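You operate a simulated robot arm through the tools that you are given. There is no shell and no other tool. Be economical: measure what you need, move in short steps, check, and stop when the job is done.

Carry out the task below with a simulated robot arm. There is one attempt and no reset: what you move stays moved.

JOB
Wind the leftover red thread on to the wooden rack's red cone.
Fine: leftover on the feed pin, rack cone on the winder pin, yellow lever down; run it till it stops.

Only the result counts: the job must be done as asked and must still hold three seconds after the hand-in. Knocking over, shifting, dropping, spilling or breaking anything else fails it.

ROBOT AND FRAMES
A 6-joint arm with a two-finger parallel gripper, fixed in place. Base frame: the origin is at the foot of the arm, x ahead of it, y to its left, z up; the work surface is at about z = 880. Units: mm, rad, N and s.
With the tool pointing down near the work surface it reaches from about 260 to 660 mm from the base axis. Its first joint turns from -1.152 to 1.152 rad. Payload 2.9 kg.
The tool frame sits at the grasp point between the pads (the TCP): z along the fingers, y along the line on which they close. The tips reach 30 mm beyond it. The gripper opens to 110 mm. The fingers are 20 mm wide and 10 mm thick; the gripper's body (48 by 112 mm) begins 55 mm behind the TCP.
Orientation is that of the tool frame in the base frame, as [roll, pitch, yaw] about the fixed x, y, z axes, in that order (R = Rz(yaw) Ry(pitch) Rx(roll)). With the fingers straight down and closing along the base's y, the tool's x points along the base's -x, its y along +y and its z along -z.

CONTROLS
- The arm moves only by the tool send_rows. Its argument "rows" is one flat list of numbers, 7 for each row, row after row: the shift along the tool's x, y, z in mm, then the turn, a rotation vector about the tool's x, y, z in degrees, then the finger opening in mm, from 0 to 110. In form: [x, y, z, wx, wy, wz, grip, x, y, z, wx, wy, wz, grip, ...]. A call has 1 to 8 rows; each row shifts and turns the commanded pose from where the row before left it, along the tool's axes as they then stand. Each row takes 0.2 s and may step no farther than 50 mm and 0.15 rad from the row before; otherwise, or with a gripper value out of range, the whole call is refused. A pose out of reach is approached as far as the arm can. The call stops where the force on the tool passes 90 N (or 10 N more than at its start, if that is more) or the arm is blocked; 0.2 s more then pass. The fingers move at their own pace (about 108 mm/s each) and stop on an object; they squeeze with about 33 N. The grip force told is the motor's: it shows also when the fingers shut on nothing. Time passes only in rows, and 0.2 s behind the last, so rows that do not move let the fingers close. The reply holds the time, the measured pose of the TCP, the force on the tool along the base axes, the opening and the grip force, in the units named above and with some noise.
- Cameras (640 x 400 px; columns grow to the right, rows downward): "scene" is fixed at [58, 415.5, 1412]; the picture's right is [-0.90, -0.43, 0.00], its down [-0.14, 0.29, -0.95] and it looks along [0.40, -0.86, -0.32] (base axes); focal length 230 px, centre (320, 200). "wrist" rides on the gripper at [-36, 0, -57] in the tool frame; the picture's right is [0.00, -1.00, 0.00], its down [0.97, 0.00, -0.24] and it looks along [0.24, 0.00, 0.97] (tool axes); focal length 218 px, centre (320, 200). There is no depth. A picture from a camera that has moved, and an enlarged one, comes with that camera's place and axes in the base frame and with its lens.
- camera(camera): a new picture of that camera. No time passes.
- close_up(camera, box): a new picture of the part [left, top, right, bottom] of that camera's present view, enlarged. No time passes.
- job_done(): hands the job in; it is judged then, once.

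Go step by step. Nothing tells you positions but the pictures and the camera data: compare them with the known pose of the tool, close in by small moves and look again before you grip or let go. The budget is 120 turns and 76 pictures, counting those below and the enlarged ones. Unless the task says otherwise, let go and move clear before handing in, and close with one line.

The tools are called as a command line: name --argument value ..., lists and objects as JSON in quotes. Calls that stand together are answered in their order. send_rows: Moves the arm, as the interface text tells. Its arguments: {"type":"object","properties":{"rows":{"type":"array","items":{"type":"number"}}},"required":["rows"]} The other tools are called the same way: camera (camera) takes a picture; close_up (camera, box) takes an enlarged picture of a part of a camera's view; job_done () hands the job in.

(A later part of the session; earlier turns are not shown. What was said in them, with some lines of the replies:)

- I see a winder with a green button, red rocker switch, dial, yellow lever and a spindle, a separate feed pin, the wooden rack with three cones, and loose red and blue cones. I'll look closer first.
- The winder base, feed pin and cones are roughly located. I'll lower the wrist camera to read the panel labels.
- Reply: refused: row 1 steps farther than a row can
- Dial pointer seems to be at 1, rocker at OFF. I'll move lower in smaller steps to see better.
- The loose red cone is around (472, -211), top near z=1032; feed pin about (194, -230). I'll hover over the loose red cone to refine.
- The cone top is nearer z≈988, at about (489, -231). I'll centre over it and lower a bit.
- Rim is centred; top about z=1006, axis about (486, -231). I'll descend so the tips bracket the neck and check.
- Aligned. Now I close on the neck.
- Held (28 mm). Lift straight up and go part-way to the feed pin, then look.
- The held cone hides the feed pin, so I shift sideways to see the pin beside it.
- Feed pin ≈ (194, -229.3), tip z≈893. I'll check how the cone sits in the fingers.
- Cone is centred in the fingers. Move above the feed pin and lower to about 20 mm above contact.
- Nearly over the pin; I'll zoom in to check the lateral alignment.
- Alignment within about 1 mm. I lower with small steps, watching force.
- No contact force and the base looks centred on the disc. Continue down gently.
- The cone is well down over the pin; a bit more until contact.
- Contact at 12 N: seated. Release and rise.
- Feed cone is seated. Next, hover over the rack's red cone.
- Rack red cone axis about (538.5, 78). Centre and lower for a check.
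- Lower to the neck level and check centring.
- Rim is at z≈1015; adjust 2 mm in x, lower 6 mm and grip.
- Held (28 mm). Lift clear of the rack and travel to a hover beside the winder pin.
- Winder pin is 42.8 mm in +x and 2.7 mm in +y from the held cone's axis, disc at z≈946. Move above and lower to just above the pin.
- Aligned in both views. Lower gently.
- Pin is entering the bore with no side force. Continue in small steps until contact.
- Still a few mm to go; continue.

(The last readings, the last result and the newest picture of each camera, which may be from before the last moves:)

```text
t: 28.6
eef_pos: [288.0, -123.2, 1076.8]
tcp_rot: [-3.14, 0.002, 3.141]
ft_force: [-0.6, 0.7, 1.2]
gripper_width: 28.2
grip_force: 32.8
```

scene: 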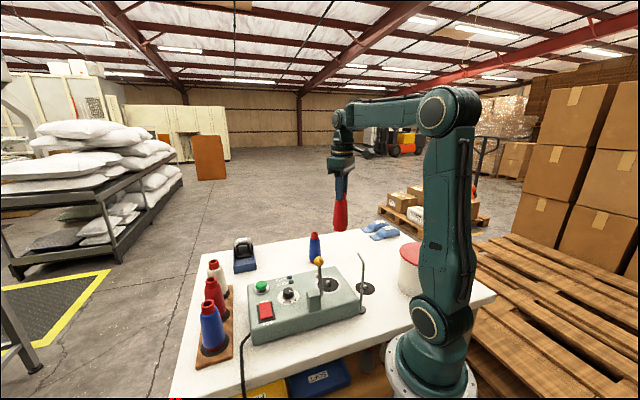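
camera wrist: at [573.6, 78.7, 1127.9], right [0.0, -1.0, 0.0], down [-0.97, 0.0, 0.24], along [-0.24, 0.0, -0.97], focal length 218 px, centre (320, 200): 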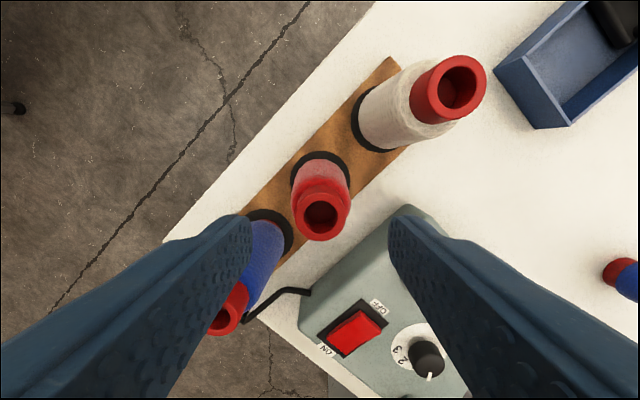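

send_rows --rows '[0, 0, 0.7, 0, 0, 0, 10]'

close_up --camera "scene" --box '[300, 240, 360, 300]'

```text
t: 29.0
eef_pos: [288.5, -123.8, 1075.8]
tcp_rot: [-3.141, 0.002, -3.141]
ft_force: [-3.2, 0.8, 8.9]
gripper_width: 28.1
grip_force: 33.1
```

```text
6.67 times, centred on (330, 270) of scene
camera zoom: at [57.8, 415.5, 1412.0], right [-0.9, -0.43, 0.0], down [-0.14, 0.29, -0.95], along [0.4, -0.86, -0.32], focal length 1533 px, centre (253, -267)
```

zoom: 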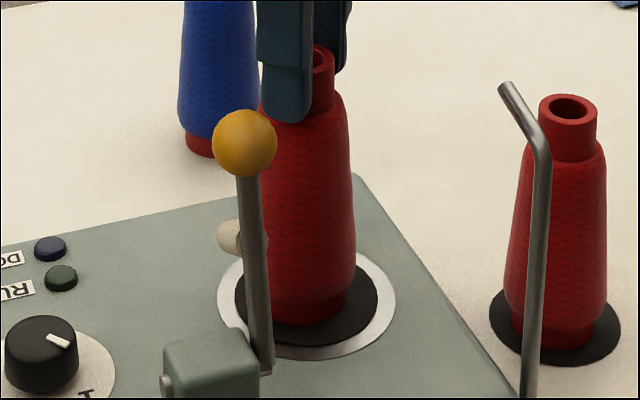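

Contact, seated on the disc. Release and rise.

send_rows --rows '[0, 0, 0, 0, 0, 0, 60, 0, 0, 0, 0, 0, 0, 60, 0, 0, -20, 0, 0, 0, 60, 0, 0, -40, 0, 0, 0, 60, 0, 0, -40, 0, 0, 0, 60]'

camera --camera "wrist"

close_up --camera "scene" --box '[240, 230, 390, 340]'

```text
t: 30.2
eef_pos: [287.8, -123.0, 1176.7]
tcp_rot: [3.141, 0.0, 3.141]
ft_force: [0.3, 0.1, 0.5]
gripper_width: 59.9
grip_force: 0.0
```

```text
30 pictures are left
camera wrist: at [323.3, -123.3, 1233.9], right [0.0, -1.0, 0.0], down [-0.97, 0.0, 0.24], along [-0.24, 0.0, -0.97], focal length 218 px, centre (320, 200)
```

wrist: 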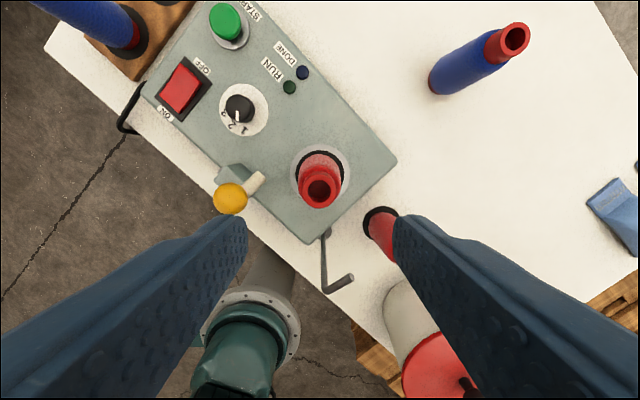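

```text
3.64 times, centred on (315, 285) of scene
camera zoom: at [58.0, 415.5, 1412.0], right [-0.9, -0.43, 0.0], down [-0.14, 0.29, -0.95], along [0.4, -0.86, -0.32], focal length 836 px, centre (338, -109)
```

zoom: 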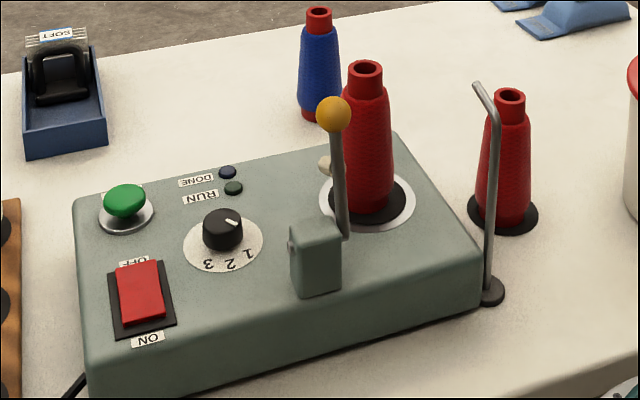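

Both cones are on. The lever knob is at about (282, -51, 1066), leaning back toward the machine's rear. I'll close the fingers and go to the front side of the knob.

send_rows --rows '[10, 33, 0, 0, 0, 0, 10, 10, 33, 0, 0, 0, 0, 0, 10, 34, 10, 0, 0, 0, 0, 0, 0, 20, 0, 0, 0, 0]'

camera --camera "wrist"

close_up --camera "scene" --box '[260, 210, 380, 320]'

```text
t: 31.2
eef_pos: [256.5, -23.1, 1147.4]
tcp_rot: [3.141, 0.002, 3.14]
ft_force: [0.8, 0.2, 0.1]
gripper_width: 0.0
grip_force: 32.6
```

```text
28 pictures are left
camera wrist: at [292.3, -22.6, 1203.1], right [0.0, -1.0, 0.0], down [-0.97, 0.0, 0.24], along [-0.24, 0.0, -0.97], focal length 218 px, centre (320, 200)
```

wrist: 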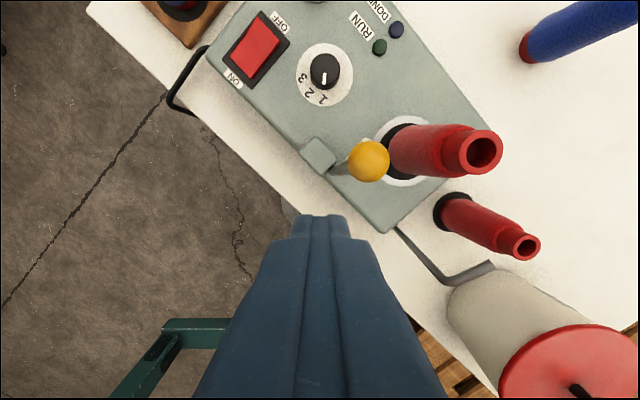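

```text
3.64 times, centred on (320, 265) of scene
camera zoom: at [58.0, 415.5, 1412.0], right [-0.9, -0.43, 0.0], down [-0.14, 0.29, -0.95], along [0.4, -0.86, -0.32], focal length 836 px, centre (320, -36)
```

zoom: 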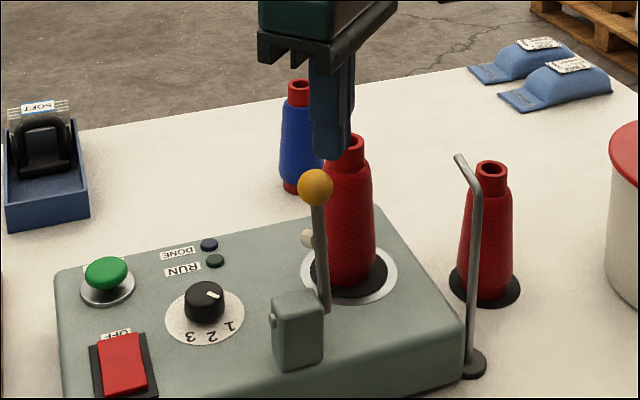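

Lower the closed fingertips beside the knob's front, then nudge toward the rear in small steps watching the force.

send_rows --rows '[0, 0, 30, 0, 0, 0, 0, 0, 0, 30, 0, 0, 0, 0, -5, -4.6, 0, 0, 0, 0, 0]'

send_rows --rows '[-3.7, -3.4, 0, 0, 0, 0, 0, -3.7, -3.4, 0, 0, 0, 0, 0]'

```text
t: 32.0
eef_pos: [262.7, -27.2, 1086.9]
tcp_rot: [3.141, 0.002, -3.141]
ft_force: [0.6, -0.4, 0.2]
gripper_width: 0.0
grip_force: 33.3
```

```text
t: 32.6
eef_pos: [270.4, -34.4, 1085.6]
tcp_rot: [3.14, 0.001, -3.14]
ft_force: [-0.3, -0.1, -0.7]
gripper_width: 0.0
grip_force: 33.3
```

send_rows --rows '[-3.7, -3.4, 0, 0, 0, 0, 0]'

send_rows --rows '[-3.7, -3.4, 0, 0, 0, 0, 0]'

close_up --camera "scene" --box '[260, 210, 380, 320]'

```text
t: 33.0
eef_pos: [273.5, -38.0, 1085.9]
tcp_rot: [3.142, 0.002, -3.139]
ft_force: [0.2, 1.4, -0.8]
gripper_width: 0.0
grip_force: 32.9
```

```text
t: 33.4
eef_pos: [277.3, -41.0, 1086.5]
tcp_rot: [-3.142, 0.002, -3.141]
ft_force: [-0.6, 0.5, -1.6]
gripper_width: 0.2
grip_force: 33.1
```

```text
3.64 times, centred on (320, 265) of scene
camera zoom: at [58.0, 415.5, 1412.0], right [-0.9, -0.43, 0.0], down [-0.14, 0.29, -0.95], along [0.4, -0.86, -0.32], focal length 836 px, centre (320, -36)
```

zoom: 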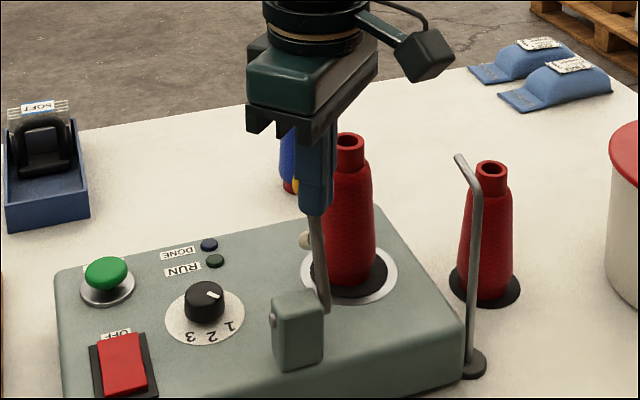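

The lever yields with little force. Follow the arc: rearward and down.

send_rows --rows '[-4.4, -4.05, 2, 0, 0, 0, 0, -4.4, -4.05, 3, 0, 0, 0, 0, -4.4, -4.05, 4, 0, 0, 0, 0]'

send_rows --rows '[-4.4, -4.05, 4, 0, 0, 0, 0, -4.4, -4.05, 5, 0, 0, 0, 0, -4.4, -4.05, 5, 0, 0, 0, 0]'

close_up --camera "scene" --box '[260, 210, 380, 320]'

camera --camera "wrist"

```text
t: 34.2
eef_pos: [290.9, -53.1, 1076.5]
tcp_rot: [-3.14, 0.001, -3.14]
ft_force: [-0.5, 1.2, -0.3]
gripper_width: 0.0
grip_force: 32.5
```

```text
t: 35.0
eef_pos: [304.6, -64.7, 1062.4]
tcp_rot: [-3.141, 0.001, 3.141]
ft_force: [-0.8, 1.4, -1.3]
gripper_width: 0.0
grip_force: 32.9
```

```text
3.64 times, centred on (320, 265) of scene
camera zoom: at [58.0, 415.5, 1412.0], right [-0.9, -0.43, 0.0], down [-0.14, 0.29, -0.95], along [0.4, -0.86, -0.32], focal length 836 px, centre (320, -36)
```

zoom: 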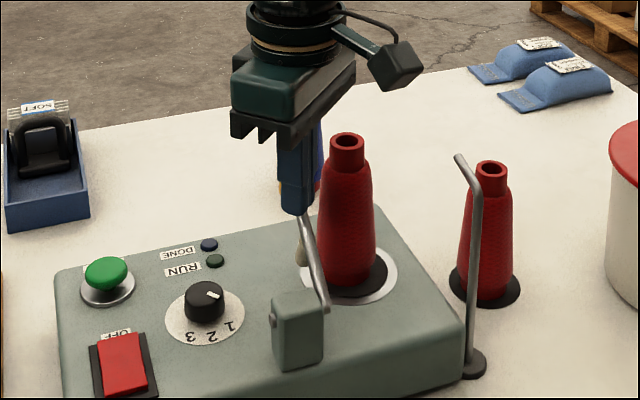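

```text
24 pictures are left
camera wrist: at [339.2, -64.8, 1120.1], right [0.0, -1.0, 0.0], down [-0.97, 0.0, 0.24], along [-0.24, 0.0, -0.97], focal length 218 px, centre (320, 200)
```

wrist: 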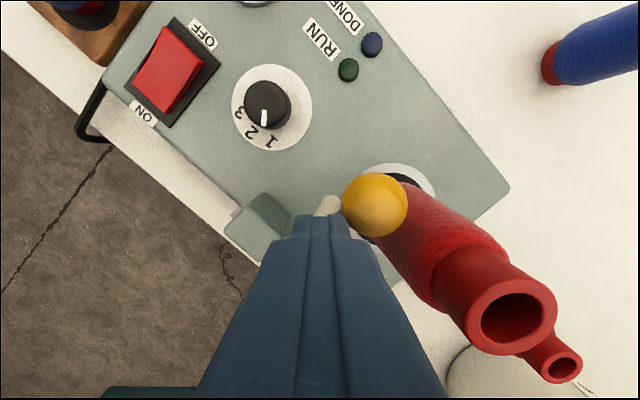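

Lever is about half-way. Continue along the arc.

send_rows --rows '[-3.7, -3.4, 6, 0, 0, 0, 0, -3.7, -3.4, 6, 0, 0, 0, 0, -3.7, -3.4, 7, 0, 0, 0, 0, -3.7, -3.4, 7, 0, 0, 0, 0]'

close_up --camera "scene" --box '[260, 210, 380, 320]'

camera --camera "wrist"

```text
t: 36.0
eef_pos: [318.5, -77.4, 1037.6]
tcp_rot: [3.139, -0.002, -3.14]
ft_force: [-6.2, 9.3, -4.1]
gripper_width: 0.0
grip_force: 33.0
```

```text
3.64 times, centred on (320, 265) of scene
camera zoom: at [57.8, 415.8, 1412.0], right [-0.9, -0.43, 0.0], down [-0.14, 0.29, -0.95], along [0.4, -0.86, -0.32], focal length 836 px, centre (320, -36)
```

zoom: 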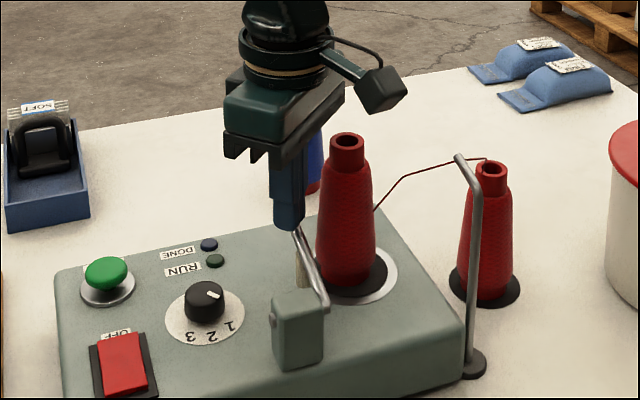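

```text
22 pictures are left
camera wrist: at [353.5, -77.5, 1093.5], right [0.0, -1.0, 0.0], down [-0.97, 0.0, 0.24], along [-0.24, 0.0, -0.97], focal length 218 px, centre (320, 200)
```

wrist: 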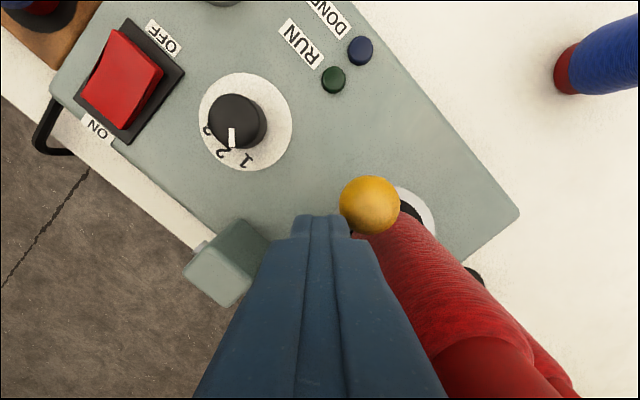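

The lever has reached its stop and the thread has been strung from the feed cone, through the guide, to the winder cone. Back off and rise.

send_rows --rows '[6, 5.5, -4, 0, 0, 0, 0, 4, 4, -20, 0, 0, 0, 0, 0, 0, -40, 0, 0, 0, 0, 0, 0, -45, 0, 0, 0, 0]'

close_up --camera "scene" --box '[230, 210, 400, 340]'

camera --camera "wrist"

```text
t: 37.0
eef_pos: [309.5, -70.3, 1146.7]
tcp_rot: [3.141, 0.001, -3.141]
ft_force: [-0.7, -0.1, -0.4]
gripper_width: 0.0
grip_force: 32.7
```

```text
3.08 times, centred on (315, 275) of scene
camera zoom: at [58.0, 415.5, 1412.0], right [-0.9, -0.43, 0.0], down [-0.14, 0.29, -0.95], along [0.4, -0.86, -0.32], focal length 708 px, centre (335, -31)
```

zoom: 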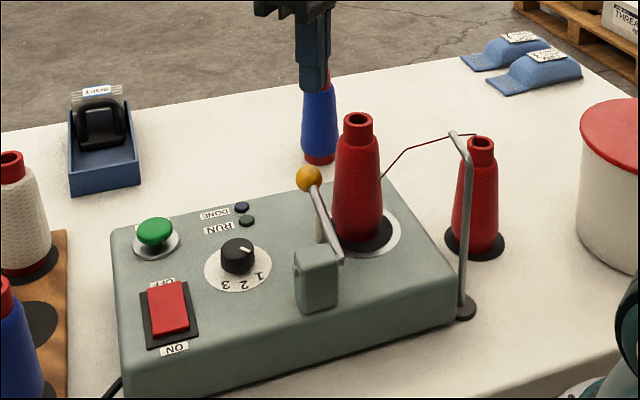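

```text
20 pictures are left
camera wrist: at [343.5, -69.4, 1204.1], right [0.0, -1.0, 0.0], down [-0.97, 0.0, 0.24], along [-0.24, 0.0, -0.97], focal length 218 px, centre (320, 200)
```

wrist: 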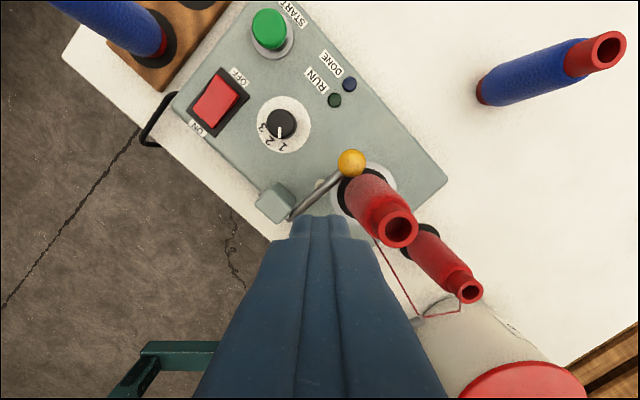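

Lever stays down. Now check the rocker switch's state.

close_up --camera "scene" --box '[250, 275, 300, 330]'

close_up --camera "wrist" --box '[160, 50, 280, 150]'

```text
7.27 times, centred on (275, 302) of scene
camera zoom: at [58.0, 415.5, 1412.0], right [-0.9, -0.43, 0.0], down [-0.14, 0.29, -0.95], along [0.4, -0.86, -0.32], focal length 1673 px, centre (647, -546)
```

zoom: 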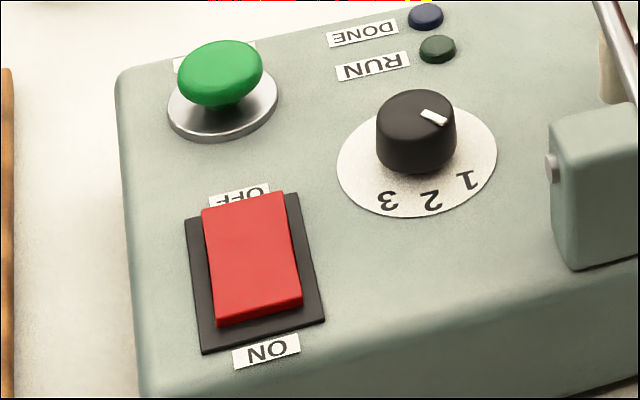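

```text
4.00 times, centred on (220, 100) of wrist
camera zoom: at [343.5, -69.4, 1204.1], right [0.0, -1.0, 0.0], down [-0.97, 0.0, 0.24], along [-0.24, 0.0, -0.97], focal length 873 px, centre (720, 600)
```

zoom: 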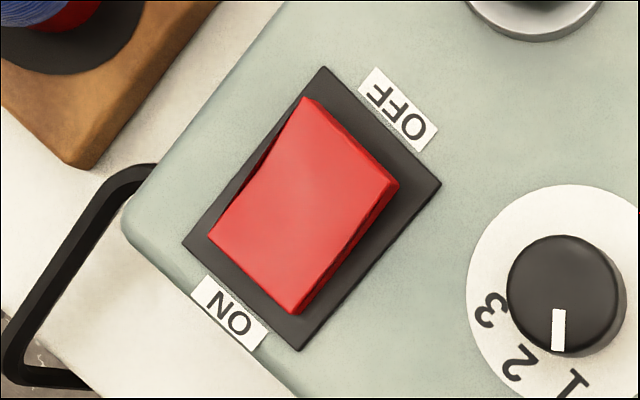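

The rocker already looks pressed on its ON end (OFF end raised). I'll go over the green START button next, at about (451, -20, 960).

send_rows --rows '[-35.4, 12.5, 10, 0, 0, 0, 0, -35.4, 12.5, 20, 0, 0, 0, 0, -35.4, 12.5, 30, 0, 0, 0, 0, -35.4, 12.5, 30, 0, 0, 0, 0]'

camera --camera "wrist"

close_up --camera "scene" --box '[240, 220, 320, 320]'

```text
t: 38.0
eef_pos: [448.5, -19.1, 1057.1]
tcp_rot: [-3.139, 0.002, 3.14]
ft_force: [0.2, 0.2, 0.6]
gripper_width: 0.2
grip_force: 33.3
```

```text
17 pictures are left
camera wrist: at [484.9, -18.1, 1113.5], right [0.0, -1.0, 0.0], down [-0.97, 0.0, 0.24], along [-0.24, 0.0, -0.97], focal length 218 px, centre (320, 200)
```

wrist: 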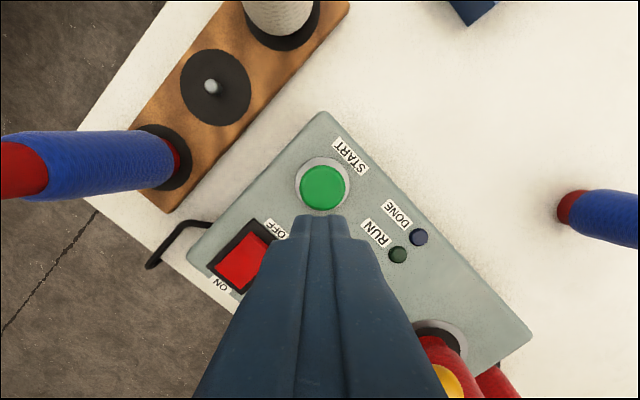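

```text
4.00 times, centred on (280, 270) of scene
camera zoom: at [58.0, 415.5, 1412.0], right [-0.9, -0.43, 0.0], down [-0.14, 0.29, -0.95], along [0.4, -0.86, -0.32], focal length 920 px, centre (480, -80)
```

zoom: 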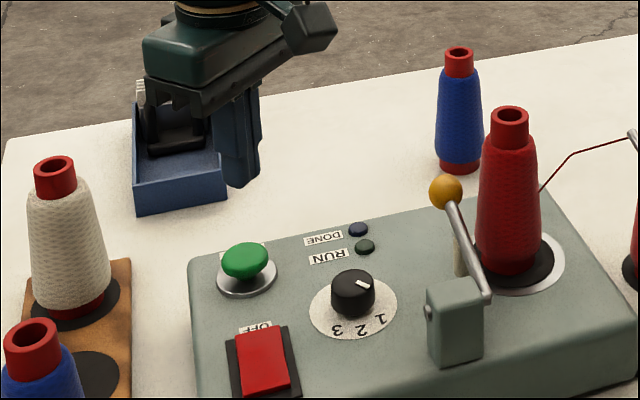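

Button is 8 mm further in +x. Shift and descend until contact.

send_rows --rows '[-8, 0, 25, 0, 0, 0, 0, 0, 0, 22, 0, 0, 0, 0, 0, 0, 4, 0, 0, 0, 0]'

send_rows --rows '[0, 0, 3, 0, 0, 0, 0, 0, 0, 3, 0, 0, 0, 0]'

close_up --camera "scene" --box '[240, 220, 320, 320]'

```text
t: 38.8
eef_pos: [457.4, -19.0, 1005.0]
tcp_rot: [3.141, 0.002, 3.14]
ft_force: [0.3, -0.3, 0.3]
gripper_width: 0.0
grip_force: 32.8
```

```text
t: 39.4
eef_pos: [458.7, -19.2, 1000.3]
tcp_rot: [3.141, 0.001, 3.142]
ft_force: [0.1, 0.3, 1.2]
gripper_width: 0.0
grip_force: 33.0
```

```text
4.00 times, centred on (280, 270) of scene
camera zoom: at [58.0, 415.5, 1412.0], right [-0.9, -0.43, 0.0], down [-0.14, 0.29, -0.95], along [0.4, -0.86, -0.32], focal length 920 px, centre (480, -80)
```

zoom: 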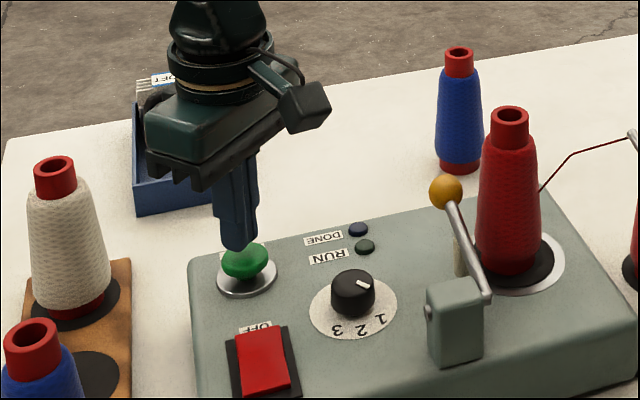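

Tip is just at the button. Press gently.

send_rows --rows '[0, 0, 2, 0, 0, 0, 0, 0, 0, 2, 0, 0, 0, 0]'

send_rows --rows '[0, 0, 2, 0, 0, 0, 0]'

send_rows --rows '[0, 0, 2, 0, 0, 0, 0]'

```text
t: 40.0
eef_pos: [458.6, -20.9, 995.3]
tcp_rot: [3.141, 0.002, 3.141]
ft_force: [-0.2, -1.1, 0.5]
gripper_width: 0.0
grip_force: 33.1
```

```text
t: 40.4
eef_pos: [459.6, -20.1, 993.1]
tcp_rot: [3.14, 0.002, 3.141]
ft_force: [0.1, 1.4, -0.2]
gripper_width: 0.3
grip_force: 33.1
```

```text
t: 40.8
eef_pos: [457.3, -19.4, 991.9]
tcp_rot: [-3.14, 0.003, 3.141]
ft_force: [-0.5, -0.1, -0.5]
gripper_width: 0.1
grip_force: 33.4
```

send_rows --rows '[0, 0, 2, 0, 0, 0, 0]'

close_up --camera "scene" --box '[240, 220, 320, 320]'

```text
t: 41.2
eef_pos: [457.9, -20.0, 990.0]
tcp_rot: [3.141, 0.002, 3.141]
ft_force: [0.1, 0.1, 1.3]
gripper_width: 0.0
grip_force: 32.8
```

```text
4.00 times, centred on (280, 270) of scene
camera zoom: at [58.0, 415.5, 1412.0], right [-0.9, -0.43, 0.0], down [-0.14, 0.29, -0.95], along [0.4, -0.86, -0.32], focal length 920 px, centre (480, -80)
```

zoom: 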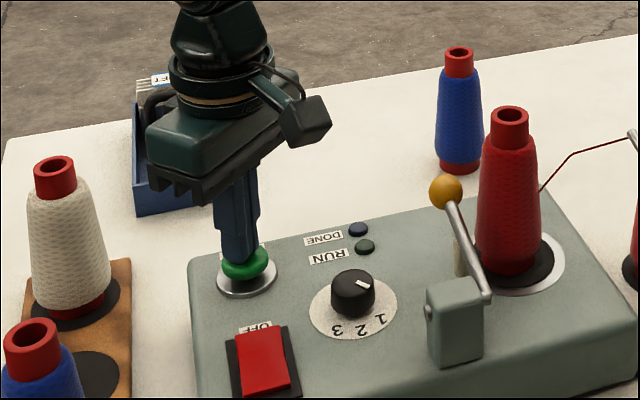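

send_rows --rows '[0, 0, 2, 0, 0, 0, 0]'

send_rows --rows '[0, 0, 2, 0, 0, 0, 0]'

close_up --camera "scene" --box '[240, 220, 320, 320]'

```text
t: 41.6
eef_pos: [458.4, -19.3, 987.9]
tcp_rot: [-3.14, 0.001, -3.14]
ft_force: [0.1, -0.9, 2.2]
gripper_width: 0.2
grip_force: 32.7
```

```text
t: 42.0
eef_pos: [458.0, -19.1, 984.4]
tcp_rot: [-3.141, 0.001, -3.142]
ft_force: [0.2, 0.4, 2.8]
gripper_width: 0.3
grip_force: 32.8
```

```text
4.00 times, centred on (280, 270) of scene
camera zoom: at [58.0, 415.5, 1412.0], right [-0.9, -0.43, 0.0], down [-0.14, 0.29, -0.95], along [0.4, -0.86, -0.32], focal length 920 px, centre (480, -80)
```

zoom: 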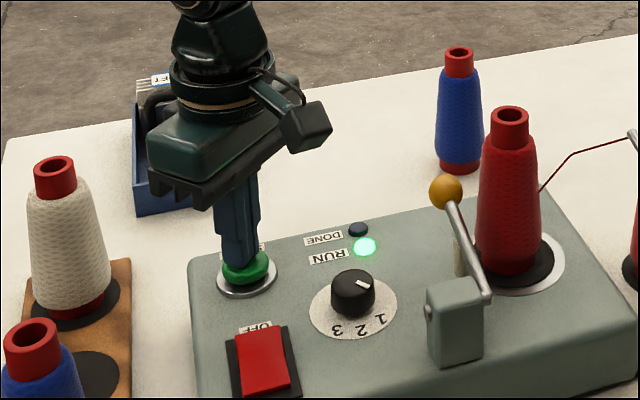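

RUN is lit. Lift off and let it run.

send_rows --rows '[0, 0, -20, 0, 0, 0, 0, 0, 0, -45, 0, 0, 0, 0, 0, 0, -45, 0, 0, 0, 0, 0, 0, -45, 0, 0, 0, 0, 0, 0, 0, 0, 0, 0, 0, 0, 0, 0, 0, 0, 0, 0, 0, 0, 0, 0, 0, 0, 0, 0, 0, 0, 0, 0, 0, 0]'

send_rows --rows '[0, 0, 0, 0, 0, 0, 0, 0, 0, 0, 0, 0, 0, 0, 0, 0, 0, 0, 0, 0, 0, 0, 0, 0, 0, 0, 0, 0, 0, 0, 0, 0, 0, 0, 0, 0, 0, 0, 0, 0, 0, 0, 0, 0, 0, 0, 0, 0, 0, 0, 0, 0, 0, 0, 0, 0]'

close_up --camera "scene" --box '[230, 210, 400, 340]'

```text
t: 43.8
eef_pos: [458.6, -20.8, 1140.9]
tcp_rot: [3.141, 0.003, 3.14]
ft_force: [-0.1, 0.5, -0.1]
gripper_width: 0.0
grip_force: 33.5
```

```text
t: 45.6
eef_pos: [458.0, -20.8, 1139.8]
tcp_rot: [3.141, 0.002, 3.141]
ft_force: [-0.8, -0.8, 0.1]
gripper_width: 0.0
grip_force: 32.9
```

```text
3.08 times, centred on (315, 275) of scene
camera zoom: at [58.0, 415.5, 1412.0], right [-0.9, -0.43, 0.0], down [-0.14, 0.29, -0.95], along [0.4, -0.86, -0.32], focal length 708 px, centre (335, -31)
```

zoom: 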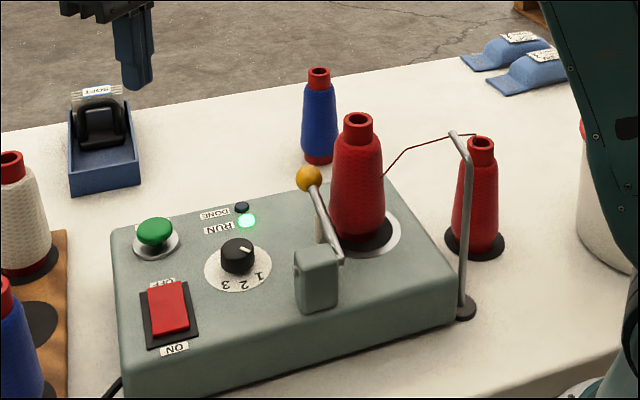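

Winding is under way: the winder cone is fattening. Keep waiting.

send_rows --rows '[0, 0, 0, 0, 0, 0, 0, 0, 0, 0, 0, 0, 0, 0, 0, 0, 0, 0, 0, 0, 0, 0, 0, 0, 0, 0, 0, 0, 0, 0, 0, 0, 0, 0, 0, 0, 0, 0, 0, 0, 0, 0, 0, 0, 0, 0, 0, 0, 0, 0, 0, 0, 0, 0, 0, 0]'

send_rows --rows '[0, 0, 0, 0, 0, 0, 0, 0, 0, 0, 0, 0, 0, 0, 0, 0, 0, 0, 0, 0, 0, 0, 0, 0, 0, 0, 0, 0, 0, 0, 0, 0, 0, 0, 0, 0, 0, 0, 0, 0, 0, 0, 0, 0, 0, 0, 0, 0, 0, 0, 0, 0, 0, 0, 0, 0]'

send_rows --rows '[0, 0, 0, 0, 0, 0, 0, 0, 0, 0, 0, 0, 0, 0, 0, 0, 0, 0, 0, 0, 0, 0, 0, 0, 0, 0, 0, 0, 0, 0, 0, 0, 0, 0, 0, 0, 0, 0, 0, 0, 0, 0, 0, 0, 0, 0, 0, 0, 0, 0, 0, 0, 0, 0, 0, 0]'

send_rows --rows '[0, 0, 0, 0, 0, 0, 0, 0, 0, 0, 0, 0, 0, 0, 0, 0, 0, 0, 0, 0, 0, 0, 0, 0, 0, 0, 0, 0, 0, 0, 0, 0, 0, 0, 0, 0, 0, 0, 0, 0, 0, 0, 0, 0, 0, 0, 0, 0, 0, 0, 0, 0, 0, 0, 0, 0]'

close_up --camera "scene" --box '[230, 210, 400, 340]'

```text
t: 47.4
eef_pos: [458.5, -20.7, 1139.8]
tcp_rot: [3.141, 0.002, 3.141]
ft_force: [0.0, 0.3, 0.7]
gripper_width: 0.0
grip_force: 33.4
```

```text
t: 49.2
eef_pos: [458.3, -20.8, 1139.9]
tcp_rot: [-3.141, 0.001, 3.141]
ft_force: [-0.4, 0.3, 0.0]
gripper_width: 0.0
grip_force: 32.9
```

```text
t: 51.0
eef_pos: [458.7, -20.4, 1139.8]
tcp_rot: [-3.141, 0.003, 3.141]
ft_force: [-0.5, -0.1, -0.3]
gripper_width: 0.0
grip_force: 33.1
```

```text
t: 52.8
eef_pos: [458.7, -20.2, 1140.4]
tcp_rot: [3.141, 0.001, -3.142]
ft_force: [0.3, -0.4, -0.5]
gripper_width: 0.0
grip_force: 33.0
```

```text
3.08 times, centred on (315, 275) of scene
camera zoom: at [58.0, 415.5, 1412.0], right [-0.9, -0.43, 0.0], down [-0.14, 0.29, -0.95], along [0.4, -0.86, -0.32], focal length 708 px, centre (335, -31)
```

zoom: 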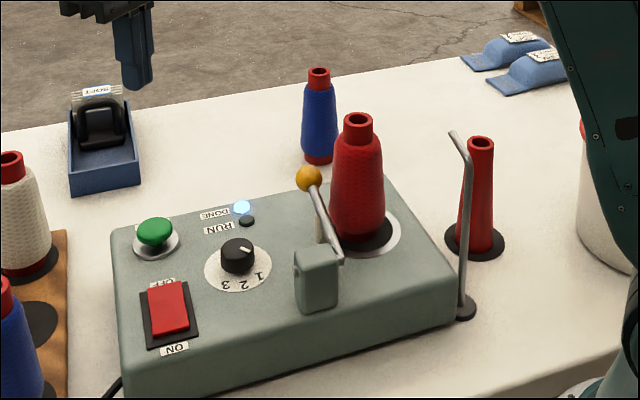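

The DONE lamp is lit, RUN is off, the feed core is bare and the rack cone is full. The gripper is empty and clear, so I hand it in.

job_done

```text
The job is handed in.
```

The leftover red thread is now wound on to the rack's red cone. The winder stopped by itself with DONE lit, and both cones are still on their pins with the yellow lever down.
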